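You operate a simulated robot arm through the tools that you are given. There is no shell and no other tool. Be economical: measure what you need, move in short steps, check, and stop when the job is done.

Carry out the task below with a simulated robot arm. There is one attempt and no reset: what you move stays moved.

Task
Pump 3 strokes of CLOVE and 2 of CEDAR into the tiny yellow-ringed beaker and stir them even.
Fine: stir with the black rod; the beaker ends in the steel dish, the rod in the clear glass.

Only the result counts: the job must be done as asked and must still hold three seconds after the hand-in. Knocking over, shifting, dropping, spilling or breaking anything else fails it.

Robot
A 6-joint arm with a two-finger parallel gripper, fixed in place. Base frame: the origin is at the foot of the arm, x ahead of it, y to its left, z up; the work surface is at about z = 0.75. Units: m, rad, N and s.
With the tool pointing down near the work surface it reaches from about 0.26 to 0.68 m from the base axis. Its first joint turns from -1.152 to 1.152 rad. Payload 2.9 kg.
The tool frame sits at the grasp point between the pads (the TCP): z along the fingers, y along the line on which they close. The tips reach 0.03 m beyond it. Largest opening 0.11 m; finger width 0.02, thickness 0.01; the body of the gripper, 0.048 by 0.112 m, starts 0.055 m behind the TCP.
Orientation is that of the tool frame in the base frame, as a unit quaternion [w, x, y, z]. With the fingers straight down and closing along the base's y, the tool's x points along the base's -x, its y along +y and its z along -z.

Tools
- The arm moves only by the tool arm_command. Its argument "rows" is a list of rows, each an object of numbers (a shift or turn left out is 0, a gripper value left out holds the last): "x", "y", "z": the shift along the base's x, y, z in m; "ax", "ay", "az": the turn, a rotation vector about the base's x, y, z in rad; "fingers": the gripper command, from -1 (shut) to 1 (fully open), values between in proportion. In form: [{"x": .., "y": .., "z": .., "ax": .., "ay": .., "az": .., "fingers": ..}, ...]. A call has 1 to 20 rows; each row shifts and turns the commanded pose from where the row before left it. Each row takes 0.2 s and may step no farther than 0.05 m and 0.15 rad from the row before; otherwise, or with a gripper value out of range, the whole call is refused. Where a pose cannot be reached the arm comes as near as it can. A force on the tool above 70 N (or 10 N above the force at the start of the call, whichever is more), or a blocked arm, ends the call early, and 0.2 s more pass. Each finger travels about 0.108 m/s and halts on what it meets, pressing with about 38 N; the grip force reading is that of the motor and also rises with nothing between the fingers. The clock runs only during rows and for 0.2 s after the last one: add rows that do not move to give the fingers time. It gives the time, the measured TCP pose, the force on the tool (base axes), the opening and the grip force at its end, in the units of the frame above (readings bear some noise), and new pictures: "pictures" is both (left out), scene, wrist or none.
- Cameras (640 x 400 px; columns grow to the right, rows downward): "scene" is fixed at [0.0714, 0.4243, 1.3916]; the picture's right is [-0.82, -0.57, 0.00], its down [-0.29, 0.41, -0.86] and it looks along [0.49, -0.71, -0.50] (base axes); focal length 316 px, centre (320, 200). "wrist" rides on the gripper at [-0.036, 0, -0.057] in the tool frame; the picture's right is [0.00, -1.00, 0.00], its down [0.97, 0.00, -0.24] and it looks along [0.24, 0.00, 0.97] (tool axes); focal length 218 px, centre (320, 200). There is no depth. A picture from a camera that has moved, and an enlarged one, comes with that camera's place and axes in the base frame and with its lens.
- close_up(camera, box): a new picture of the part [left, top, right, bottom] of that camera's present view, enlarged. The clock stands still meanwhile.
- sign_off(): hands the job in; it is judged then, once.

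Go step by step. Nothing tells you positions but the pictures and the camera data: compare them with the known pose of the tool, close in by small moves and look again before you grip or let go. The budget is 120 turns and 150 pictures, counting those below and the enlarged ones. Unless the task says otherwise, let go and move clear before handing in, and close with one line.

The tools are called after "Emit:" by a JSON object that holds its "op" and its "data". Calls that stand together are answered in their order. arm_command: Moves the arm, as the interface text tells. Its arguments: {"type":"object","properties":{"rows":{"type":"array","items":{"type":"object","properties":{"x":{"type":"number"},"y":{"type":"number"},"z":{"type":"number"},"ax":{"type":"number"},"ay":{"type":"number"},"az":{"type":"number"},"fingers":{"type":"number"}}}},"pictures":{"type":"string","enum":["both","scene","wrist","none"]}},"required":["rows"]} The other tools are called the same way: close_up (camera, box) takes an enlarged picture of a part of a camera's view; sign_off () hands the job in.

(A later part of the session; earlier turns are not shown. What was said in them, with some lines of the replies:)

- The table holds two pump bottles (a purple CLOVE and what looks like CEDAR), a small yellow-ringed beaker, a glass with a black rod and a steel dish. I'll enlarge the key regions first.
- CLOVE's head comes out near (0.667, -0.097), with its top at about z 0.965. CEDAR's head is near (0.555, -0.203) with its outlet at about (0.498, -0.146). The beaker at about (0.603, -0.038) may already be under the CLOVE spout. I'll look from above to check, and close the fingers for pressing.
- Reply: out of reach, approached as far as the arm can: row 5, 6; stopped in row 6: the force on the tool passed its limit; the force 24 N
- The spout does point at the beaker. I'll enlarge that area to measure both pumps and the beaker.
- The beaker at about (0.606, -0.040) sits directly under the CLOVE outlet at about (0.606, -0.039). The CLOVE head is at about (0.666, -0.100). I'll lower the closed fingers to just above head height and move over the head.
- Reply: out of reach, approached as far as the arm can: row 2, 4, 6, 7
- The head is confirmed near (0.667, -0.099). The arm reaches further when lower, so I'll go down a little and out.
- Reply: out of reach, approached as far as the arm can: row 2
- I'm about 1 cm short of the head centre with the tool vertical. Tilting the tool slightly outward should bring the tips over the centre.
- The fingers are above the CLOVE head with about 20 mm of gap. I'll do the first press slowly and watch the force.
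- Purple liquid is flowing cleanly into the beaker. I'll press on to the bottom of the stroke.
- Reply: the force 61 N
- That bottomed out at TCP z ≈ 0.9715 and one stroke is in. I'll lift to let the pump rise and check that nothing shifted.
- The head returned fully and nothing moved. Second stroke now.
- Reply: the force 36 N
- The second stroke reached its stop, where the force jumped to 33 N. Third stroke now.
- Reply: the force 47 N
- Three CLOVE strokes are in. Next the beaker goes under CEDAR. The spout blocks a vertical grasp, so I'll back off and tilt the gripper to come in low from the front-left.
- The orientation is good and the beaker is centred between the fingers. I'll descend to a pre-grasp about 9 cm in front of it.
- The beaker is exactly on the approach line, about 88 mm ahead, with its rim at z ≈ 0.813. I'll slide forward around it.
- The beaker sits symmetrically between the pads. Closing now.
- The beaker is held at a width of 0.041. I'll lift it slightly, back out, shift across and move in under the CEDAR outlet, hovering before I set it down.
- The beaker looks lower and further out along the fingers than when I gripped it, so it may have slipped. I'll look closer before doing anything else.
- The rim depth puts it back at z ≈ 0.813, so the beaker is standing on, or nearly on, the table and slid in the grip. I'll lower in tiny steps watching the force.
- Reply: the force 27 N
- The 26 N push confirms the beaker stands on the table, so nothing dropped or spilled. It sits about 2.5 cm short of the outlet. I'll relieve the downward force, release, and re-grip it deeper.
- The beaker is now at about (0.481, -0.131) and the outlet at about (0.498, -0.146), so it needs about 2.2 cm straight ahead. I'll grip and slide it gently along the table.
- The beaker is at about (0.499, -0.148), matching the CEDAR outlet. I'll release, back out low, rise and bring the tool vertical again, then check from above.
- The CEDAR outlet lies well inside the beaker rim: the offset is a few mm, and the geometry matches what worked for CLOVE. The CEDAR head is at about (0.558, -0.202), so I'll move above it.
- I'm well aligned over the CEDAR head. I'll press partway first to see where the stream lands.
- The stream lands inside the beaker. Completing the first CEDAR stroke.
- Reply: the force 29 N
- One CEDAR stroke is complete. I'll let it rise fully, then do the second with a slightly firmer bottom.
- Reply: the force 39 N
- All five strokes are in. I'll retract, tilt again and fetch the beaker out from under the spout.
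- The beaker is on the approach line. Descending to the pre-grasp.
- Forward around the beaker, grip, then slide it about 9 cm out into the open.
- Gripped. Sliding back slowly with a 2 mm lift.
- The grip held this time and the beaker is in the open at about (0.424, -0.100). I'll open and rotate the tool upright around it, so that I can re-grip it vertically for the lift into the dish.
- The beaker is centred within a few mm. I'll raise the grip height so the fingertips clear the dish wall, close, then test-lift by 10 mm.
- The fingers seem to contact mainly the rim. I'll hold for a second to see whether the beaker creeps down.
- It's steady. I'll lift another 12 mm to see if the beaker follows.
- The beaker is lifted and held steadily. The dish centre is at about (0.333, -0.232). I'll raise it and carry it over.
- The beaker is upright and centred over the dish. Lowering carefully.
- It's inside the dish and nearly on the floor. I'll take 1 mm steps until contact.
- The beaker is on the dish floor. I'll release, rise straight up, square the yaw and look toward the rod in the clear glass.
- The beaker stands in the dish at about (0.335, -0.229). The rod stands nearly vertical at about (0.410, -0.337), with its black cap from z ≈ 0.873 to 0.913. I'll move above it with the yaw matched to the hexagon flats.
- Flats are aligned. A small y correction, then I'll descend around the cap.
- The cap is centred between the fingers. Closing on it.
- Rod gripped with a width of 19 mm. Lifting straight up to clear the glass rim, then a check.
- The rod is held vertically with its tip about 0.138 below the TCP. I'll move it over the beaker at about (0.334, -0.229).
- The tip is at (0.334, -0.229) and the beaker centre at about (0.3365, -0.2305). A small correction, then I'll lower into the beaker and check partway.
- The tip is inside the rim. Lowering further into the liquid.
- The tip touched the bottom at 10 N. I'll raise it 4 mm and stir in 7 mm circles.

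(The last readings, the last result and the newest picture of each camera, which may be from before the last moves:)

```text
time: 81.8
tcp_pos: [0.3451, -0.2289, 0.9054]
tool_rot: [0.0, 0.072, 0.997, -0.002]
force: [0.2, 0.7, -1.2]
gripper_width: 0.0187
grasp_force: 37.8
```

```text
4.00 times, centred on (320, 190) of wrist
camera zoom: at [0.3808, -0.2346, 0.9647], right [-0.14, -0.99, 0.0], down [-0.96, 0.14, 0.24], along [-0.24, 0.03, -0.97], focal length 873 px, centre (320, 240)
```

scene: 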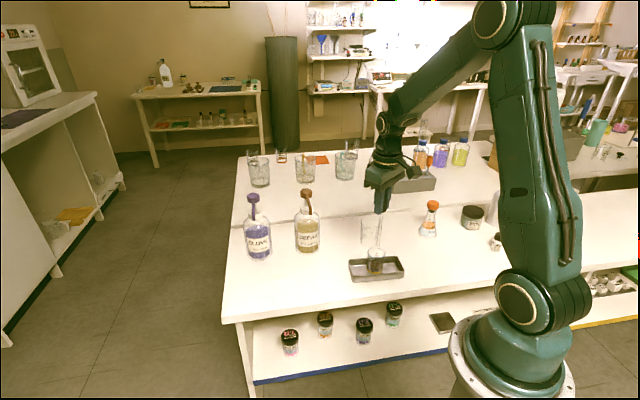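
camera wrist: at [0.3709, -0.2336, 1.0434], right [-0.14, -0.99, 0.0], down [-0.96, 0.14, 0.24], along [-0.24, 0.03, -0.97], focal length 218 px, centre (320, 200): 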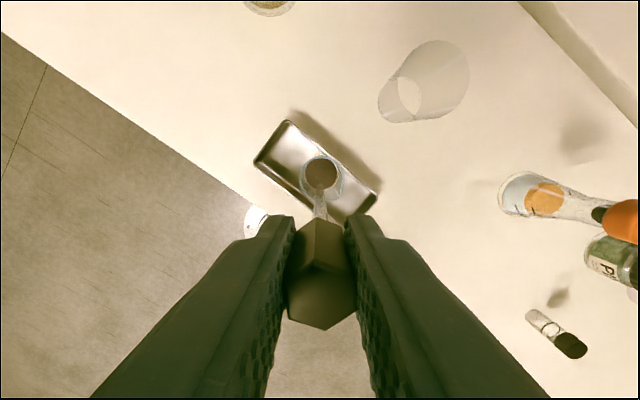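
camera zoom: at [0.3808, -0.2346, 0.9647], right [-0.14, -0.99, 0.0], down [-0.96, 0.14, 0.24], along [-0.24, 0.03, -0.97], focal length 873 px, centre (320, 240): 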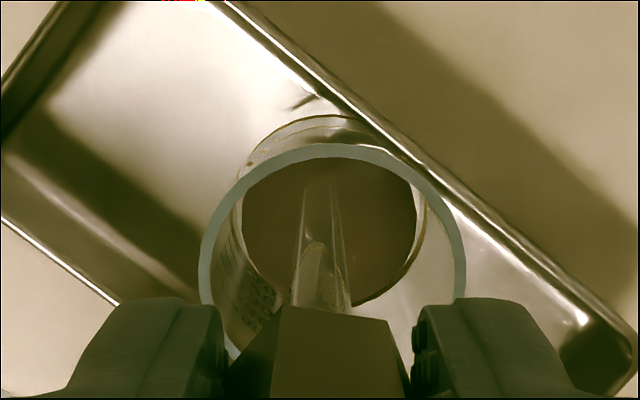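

The stirring runs freely without contact. More revolutions to get it even.

Emit:
{"op": "arm_command", "data": {"rows": [{"x": -0.00205, "y": 0.00495}, {"x": -0.00495, "y": 0.00205}, {"x": -0.00495, "y": -0.00205}, {"x": -0.00205, "y": -0.00495}, {"x": 0.00205, "y": -0.00495}, {"x": 0.00495, "y": -0.00205}, {"x": 0.00495, "y": 0.00205}, {"x": 0.00205, "y": 0.00495}, {"x": -0.00205, "y": 0.00495}, {"x": -0.00495, "y": 0.00205}, {"x": -0.00495, "y": -0.00205}, {"x": -0.00205, "y": -0.00495}, {"x": 0.00205, "y": -0.00495}, {"x": 0.00495, "y": -0.00205}, {"x": 0.00495, "y": 0.00205}, {"x": 0.00205, "y": 0.00495}], "pictures": "none"}}

Emit:
{"op": "arm_command", "data": {"rows": [{"x": -0.00205, "y": 0.00495}, {"x": -0.00495, "y": 0.00205}, {"x": -0.00495, "y": -0.00205}, {"x": -0.00205, "y": -0.00495}, {"x": 0.00205, "y": -0.00495}, {"x": 0.00495, "y": -0.00205}, {"x": 0.00495, "y": 0.00205}, {"x": 0.00205, "y": 0.00495}, {"x": -0.00205, "y": 0.00495}, {"x": -0.00495, "y": 0.00205}, {"x": -0.00495, "y": -0.00205}, {"x": -0.00205, "y": -0.00495}, {"x": 0.00205, "y": -0.00495}, {"x": 0.00495, "y": -0.00205}, {"x": 0.00495, "y": 0.00205}, {"x": 0.00205, "y": 0.00495}], "pictures": "none"}}

Emit:
{"op": "close_up", "data": {"camera": "scene", "box": [350, 230, 410, 290]}}

Emit:
{"op": "close_up", "data": {"camera": "wrist", "box": [260, 140, 380, 240]}}

```text
time: 85.2
tcp_pos: [0.345, -0.2312, 0.9057]
tool_rot: [0.0, 0.072, 0.997, -0.002]
force: [1.2, 0.7, 0.3]
gripper_width: 0.0188
grasp_force: 38.2
```

```text
time: 88.6
tcp_pos: [0.3446, -0.2306, 0.907]
tool_rot: [0.0, 0.072, 0.997, -0.002]
force: [-0.2, 0.5, -1.2]
gripper_width: 0.0185
grasp_force: 38.5
```

```text
6.67 times, centred on (380, 260) of scene
camera zoom: at [0.0714, 0.4242, 1.3916], right [-0.82, -0.57, 0.0], down [-0.29, 0.41, -0.86], along [0.49, -0.71, -0.5], focal length 2105 px, centre (-80, -200)
```

zoom: 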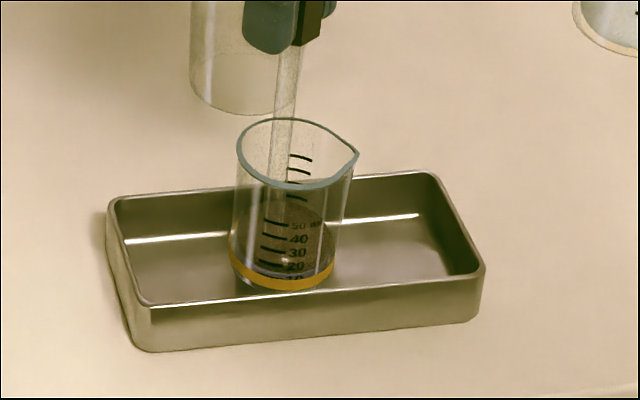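

```text
4.00 times, centred on (320, 190) of wrist
camera zoom: at [0.3805, -0.2343, 0.9653], right [-0.14, -0.99, 0.0], down [-0.96, 0.14, 0.24], along [-0.24, 0.03, -0.97], focal length 873 px, centre (320, 240)
```

zoom: 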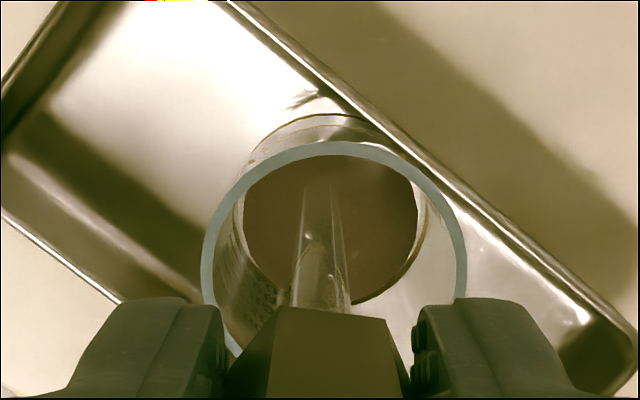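

Let me look closer at the liquid's colour for any remaining layers.

Emit:
{"op": "close_up", "data": {"camera": "scene", "box": [366, 244, 390, 274]}}

```text
13.33 times, centred on (378, 259) of scene
camera zoom: at [0.0714, 0.4242, 1.3916], right [-0.82, -0.57, 0.0], down [-0.29, 0.41, -0.86], along [0.49, -0.71, -0.5], focal length 4210 px, centre (-453, -587)
```

zoom: 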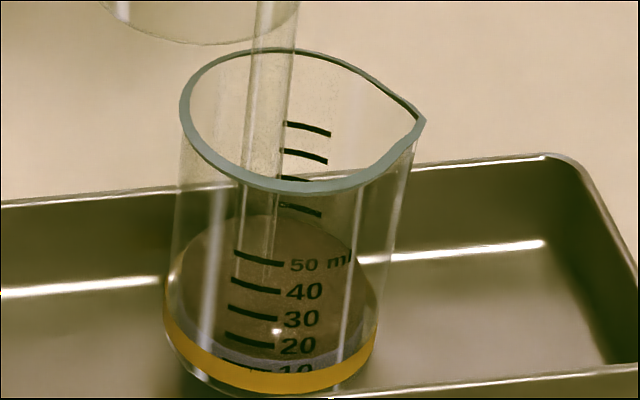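

The lower band still looks slightly purpler than the top. I'll stir faster and a bit wider.

Emit:
{"op": "arm_command", "data": {"rows": [{"x": -0.004, "y": 0.0069, "z": -0.001}, {"x": -0.008}, {"x": -0.004, "y": -0.0069}, {"x": 0.004, "y": -0.0069}, {"x": 0.008}, {"x": 0.004, "y": 0.0069}, {"x": -0.004, "y": 0.0069}, {"x": -0.008}, {"x": -0.004, "y": -0.0069}, {"x": 0.004, "y": -0.0069}, {"x": 0.008}, {"x": 0.004, "y": 0.0069}, {"x": -0.004, "y": 0.0069}, {"x": -0.008}, {"x": -0.004, "y": -0.0069}, {"x": 0.004, "y": -0.0069}, {"x": 0.008}, {"x": 0.004, "y": 0.0069}], "pictures": "none"}}

Emit:
{"op": "arm_command", "data": {"rows": [{"x": -0.004, "y": 0.0069}, {"x": -0.008}, {"x": -0.004, "y": -0.0069}, {"x": 0.004, "y": -0.0069}, {"x": 0.008}, {"x": 0.004, "y": 0.0069}, {"x": -0.004, "y": 0.0069}, {"x": -0.008}, {"x": -0.004, "y": -0.0069}, {"x": 0.004, "y": -0.0069}, {"x": 0.008}, {"x": 0.004, "y": 0.0069}, {"x": -0.004, "y": 0.0069}, {"x": -0.008}, {"x": -0.004, "y": -0.0069}, {"x": 0.004, "y": -0.0069}, {"x": 0.008}, {"x": 0.004, "y": 0.0069}], "pictures": "none"}}

Emit:
{"op": "close_up", "data": {"camera": "scene", "box": [366, 244, 390, 274]}}

```text
time: 92.4
tcp_pos: [0.3438, -0.23, 0.9059]
tool_rot: [-0.001, 0.072, 0.997, -0.002]
force: [-0.5, -0.1, 0.1]
gripper_width: 0.0183
grasp_force: 38.3
```

```text
time: 96.2
tcp_pos: [0.3442, -0.2276, 0.9062]
tool_rot: [0.0, 0.072, 0.997, -0.001]
force: [1.0, 0.5, -0.3]
gripper_width: 0.0182
grasp_force: 38.2
```

```text
13.33 times, centred on (378, 259) of scene
camera zoom: at [0.0714, 0.4242, 1.3916], right [-0.82, -0.57, 0.0], down [-0.29, 0.41, -0.86], along [0.49, -0.71, -0.5], focal length 4210 px, centre (-453, -587)
```

zoom: 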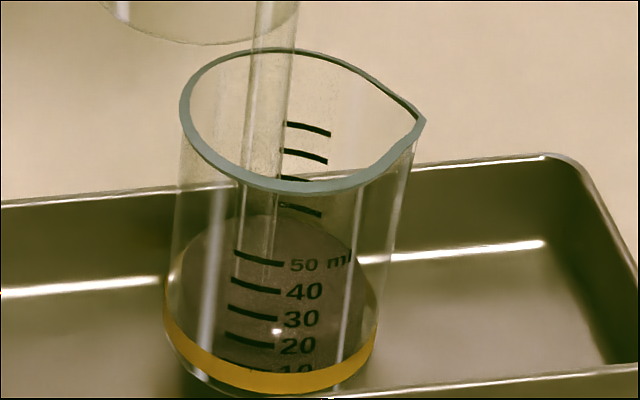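

The purple band is gone and the liquid looks uniform. One more round for margin, ending at the centre.

Emit:
{"op": "arm_command", "data": {"rows": [{"x": -0.004, "y": 0.0069}, {"x": -0.008}, {"x": -0.004, "y": -0.0069}, {"x": 0.004, "y": -0.0069}, {"x": 0.008}, {"x": 0.004, "y": 0.0069}, {"x": -0.004, "y": 0.0069}, {"x": -0.008}, {"x": -0.004, "y": -0.0069}, {"x": 0.004, "y": -0.0069}, {"x": 0.008}, {"x": 0.004, "y": 0.0069}, {"x": -0.004, "y": 0.0069}, {"x": -0.008}, {"x": -0.004, "y": -0.0069}, {"x": 0.004, "y": -0.0069}, {"x": 0.008}, {"x": 0.004, "y": 0.0069}, {"x": -0.008}, {"x": 0}], "pictures": "none"}}

Emit:
{"op": "close_up", "data": {"camera": "scene", "box": [366, 244, 390, 274]}}

Emit:
{"op": "close_up", "data": {"camera": "wrist", "box": [260, 140, 380, 240]}}

```text
time: 100.4
tcp_pos: [0.3364, -0.2294, 0.9048]
tool_rot: [0.0, 0.073, 0.997, -0.002]
force: [-0.3, -0.5, -1.2]
gripper_width: 0.0183
grasp_force: 37.9
```

```text
13.33 times, centred on (378, 259) of scene
camera zoom: at [0.0714, 0.4242, 1.3916], right [-0.82, -0.57, 0.0], down [-0.29, 0.41, -0.86], along [0.49, -0.71, -0.5], focal length 4210 px, centre (-453, -587)
```

zoom: 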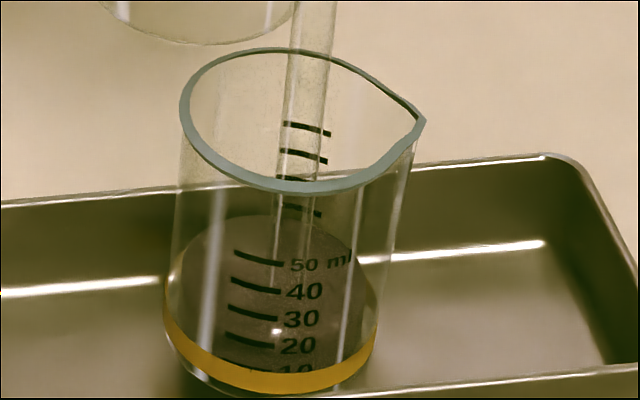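

```text
4.00 times, centred on (320, 190) of wrist
camera zoom: at [0.3723, -0.2343, 0.964], right [-0.14, -0.99, 0.0], down [-0.96, 0.14, 0.24], along [-0.24, 0.03, -0.97], focal length 873 px, centre (320, 240)
```

zoom: 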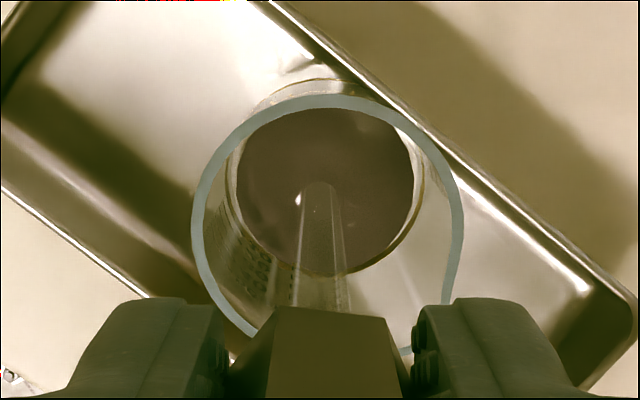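

The mix is even. I'll lift the rod out, let it drip over the beaker, then carry it back above the clear glass.

Emit:
{"op": "arm_command", "data": {"rows": [{"z": 0.01}, {"z": 0.015}, {"z": 0.015}, {"z": 0}, {"z": 0}, {"z": 0.025}, {"z": 0.025}, {"z": 0.022}, {"z": 0}, {"z": 0}, {"x": 0.007, "y": -0.01}, {"x": 0.015, "y": -0.022}, {"x": 0.02, "y": -0.028}, {"x": 0.02, "y": -0.028}, {"x": 0.013, "y": -0.019}, {"y": -0.003}, {"z": 0}], "pictures": "both"}}

Emit:
{"op": "close_up", "data": {"camera": "scene", "box": [335, 170, 435, 290]}}

Emit:
{"op": "close_up", "data": {"camera": "wrist", "box": [260, 130, 380, 230]}}

```text
time: 104.0
tcp_pos: [0.411, -0.3406, 1.0172]
tool_rot: [-0.001, 0.072, 0.997, -0.002]
force: [-0.2, -0.6, -0.4]
gripper_width: 0.0184
grasp_force: 38.1
camera wrist: at [0.4477, -0.3447, 1.0754], right [-0.14, -0.99, 0.0], down [-0.96, 0.14, 0.24], along [-0.24, 0.03, -0.97], focal length 218 px, centre (320, 200)
```

scene: 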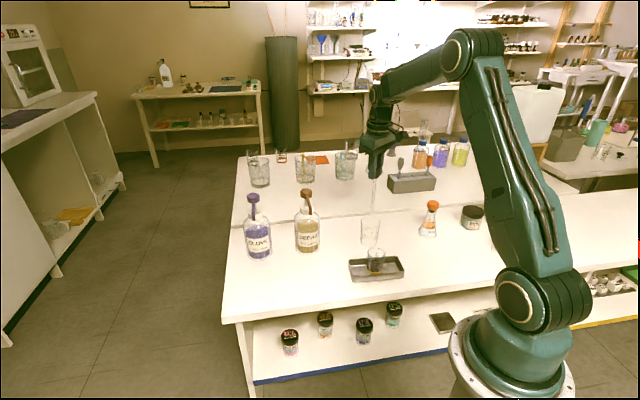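
wrist: 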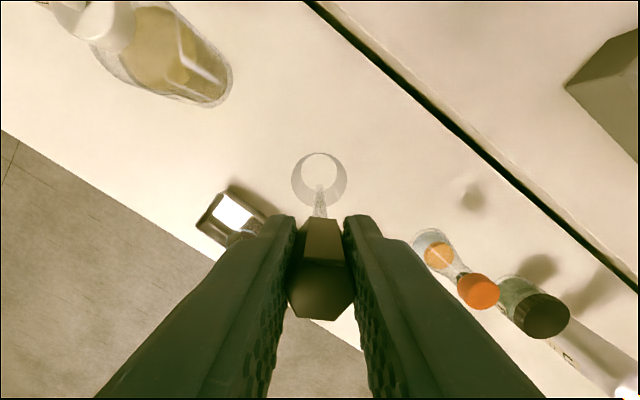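

```text
3.33 times, centred on (385, 230) of scene
camera zoom: at [0.0714, 0.4242, 1.3916], right [-0.82, -0.57, 0.0], down [-0.29, 0.41, -0.86], along [0.49, -0.71, -0.5], focal length 1052 px, centre (103, 100)
```

zoom: 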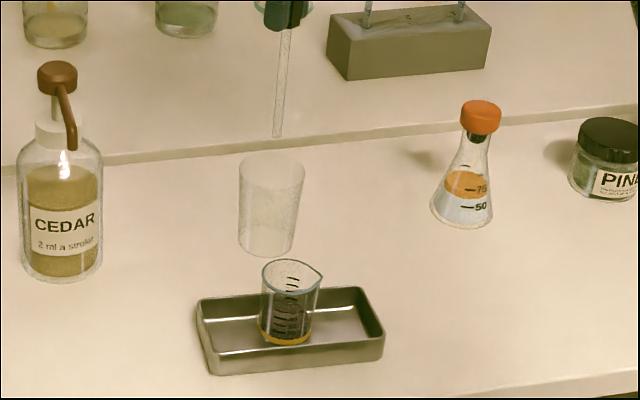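

```text
4.00 times, centred on (320, 180) of wrist
camera zoom: at [0.4477, -0.3447, 1.0754], right [-0.14, -0.99, 0.0], down [-0.96, 0.14, 0.24], along [-0.24, 0.03, -0.97], focal length 873 px, centre (320, 280)
```

zoom: 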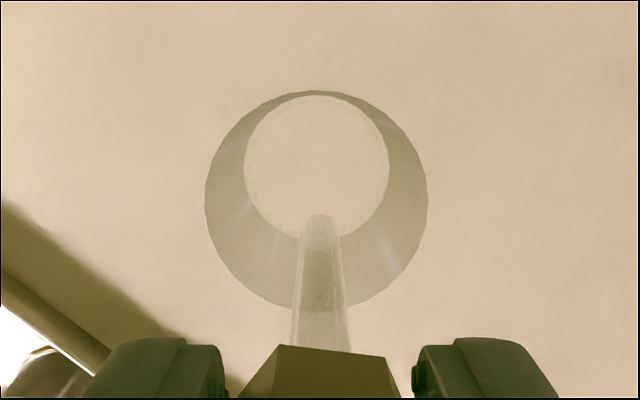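

The tip is centred over the clear glass. Lowering it in.

Emit:
{"op": "arm_command", "data": {"rows": [{"z": -0.02}, {"z": -0.03}, {"z": -0.03}, {"z": -0.025}, {"z": -0.01}, {"z": 0}], "pictures": "none"}}

Emit:
{"op": "close_up", "data": {"camera": "scene", "box": [345, 180, 425, 260]}}

```text
time: 105.4
tcp_pos: [0.4112, -0.3395, 0.903]
tool_rot: [0.0, 0.072, 0.997, -0.002]
force: [0.2, -0.3, 0.0]
gripper_width: 0.0185
grasp_force: 37.5
```

```text
5.00 times, centred on (385, 220) of scene
camera zoom: at [0.0714, 0.4242, 1.3916], right [-0.82, -0.57, 0.0], down [-0.29, 0.41, -0.86], along [0.49, -0.71, -0.5], focal length 1579 px, centre (-5, 100)
```

zoom: 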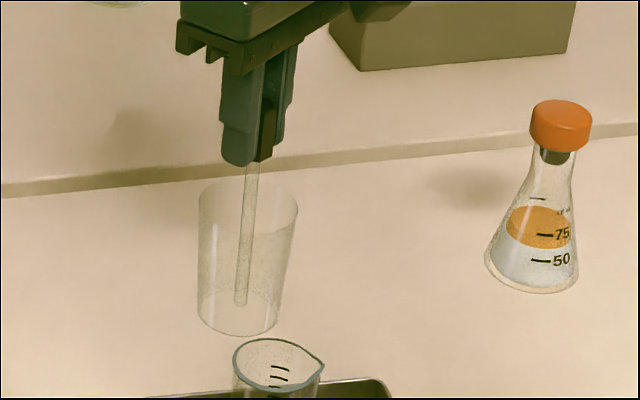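

Emit:
{"op": "arm_command", "data": {"rows": [{"z": -0.003}, {"z": -0.002}, {"z": -0.002}, {"z": -0.001}, {"z": 0}], "pictures": "none"}}

```text
time: 106.6
tcp_pos: [0.4128, -0.3398, 0.8975]
tool_rot: [0.004, 0.072, 0.997, -0.004]
force: [3.5, 2.0, 32.3]
gripper_width: 0.0184
grasp_force: 38.4
```

The rod is on the glass bottom. I'll relieve the force and release gently.

Emit:
{"op": "arm_command", "data": {"rows": [{"z": 0.002}, {"z": 0.001}, {"fingers": -0.6}, {"fingers": -0.4}, {"fingers": 0.0}, {"z": 0}, {"z": 0}], "pictures": "wrist"}}

Emit:
{"op": "close_up", "data": {"camera": "scene", "box": [345, 180, 425, 260]}}

```text
time: 108.2
tcp_pos: [0.4119, -0.3387, 0.8975]
tool_rot: [0.001, 0.072, 0.997, -0.002]
force: [1.0, -0.2, -0.6]
gripper_width: 0.0549
grasp_force: 0.0
camera wrist: at [0.4476, -0.3443, 0.9562], right [-0.14, -0.99, 0.0], down [-0.96, 0.14, 0.24], along [-0.24, 0.03, -0.97], focal length 218 px, centre (320, 200)
```

wrist: 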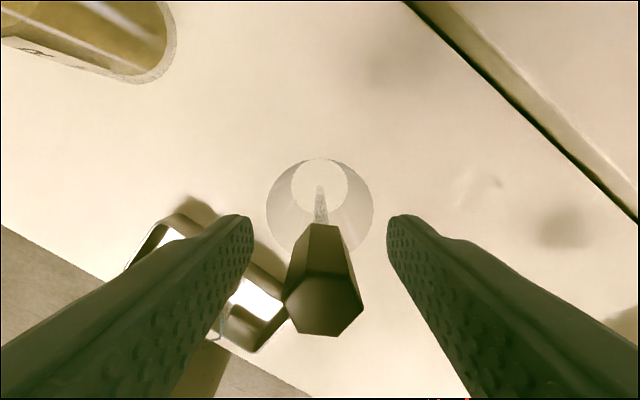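

```text
5.00 times, centred on (385, 220) of scene
camera zoom: at [0.0714, 0.4243, 1.3916], right [-0.82, -0.57, 0.0], down [-0.29, 0.41, -0.86], along [0.49, -0.71, -0.5], focal length 1579 px, centre (-5, 100)
```

zoom: 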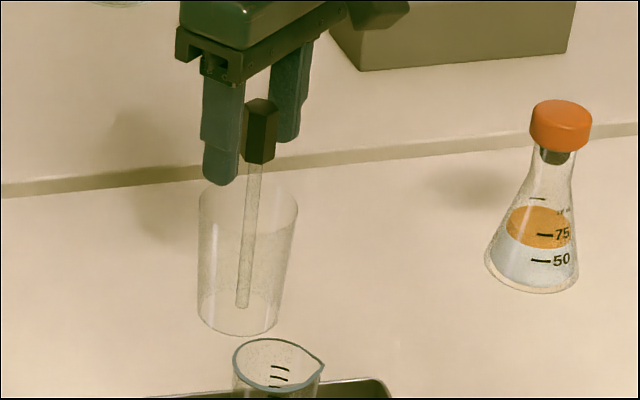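

The rod stands freely in the glass. Rising straight up, then waiting to check everything is stable.

Emit:
{"op": "arm_command", "data": {"rows": [{"z": 0.015}, {"z": 0.03}, {"z": 0.04}, {"z": 0.05}, {"z": 0.03}, {"z": 0}, {"z": 0}, {"z": 0}, {"z": 0}, {"z": 0}, {"z": 0}]}}

Emit:
{"op": "close_up", "data": {"camera": "scene", "box": [335, 180, 435, 290]}}

```text
time: 110.6
tcp_pos: [0.4109, -0.3391, 1.0638]
tool_rot: [0.0, 0.072, 0.997, -0.002]
force: [0.3, 0.9, 0.1]
gripper_width: 0.0551
grasp_force: 0.0
camera wrist: at [0.4466, -0.3446, 1.1214], right [-0.14, -0.99, 0.0], down [-0.96, 0.14, 0.24], along [-0.24, 0.03, -0.97], focal length 218 px, centre (320, 200)
```

scene: 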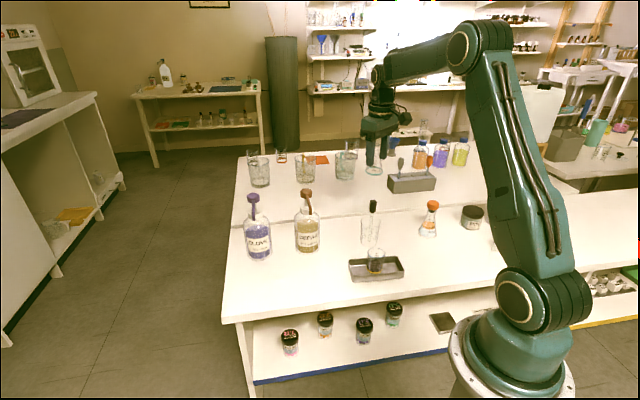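
wrist: 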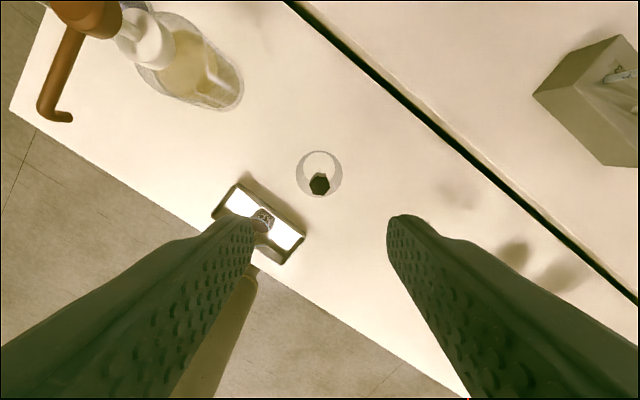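

```text
3.64 times, centred on (385, 235) of scene
camera zoom: at [0.0714, 0.4243, 1.3916], right [-0.82, -0.57, 0.0], down [-0.29, 0.41, -0.86], along [0.49, -0.71, -0.5], focal length 1148 px, centre (84, 73)
```

zoom: 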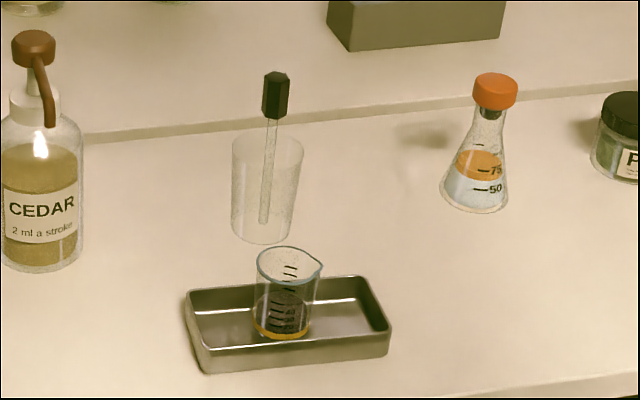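

The beaker stands in the steel dish with an even mix and the rod stands in the clear glass. The bottles look untouched and the gripper is clear, so I'm handing in.

Emit:
{"op": "sign_off", "data": {}}

```text
The job is handed in.
```

The job is handed in: 3 strokes of CLOVE and 2 of CEDAR are stirred to an even colour in the yellow-ringed beaker, which stands in the steel dish, with the black rod back in the clear glass.
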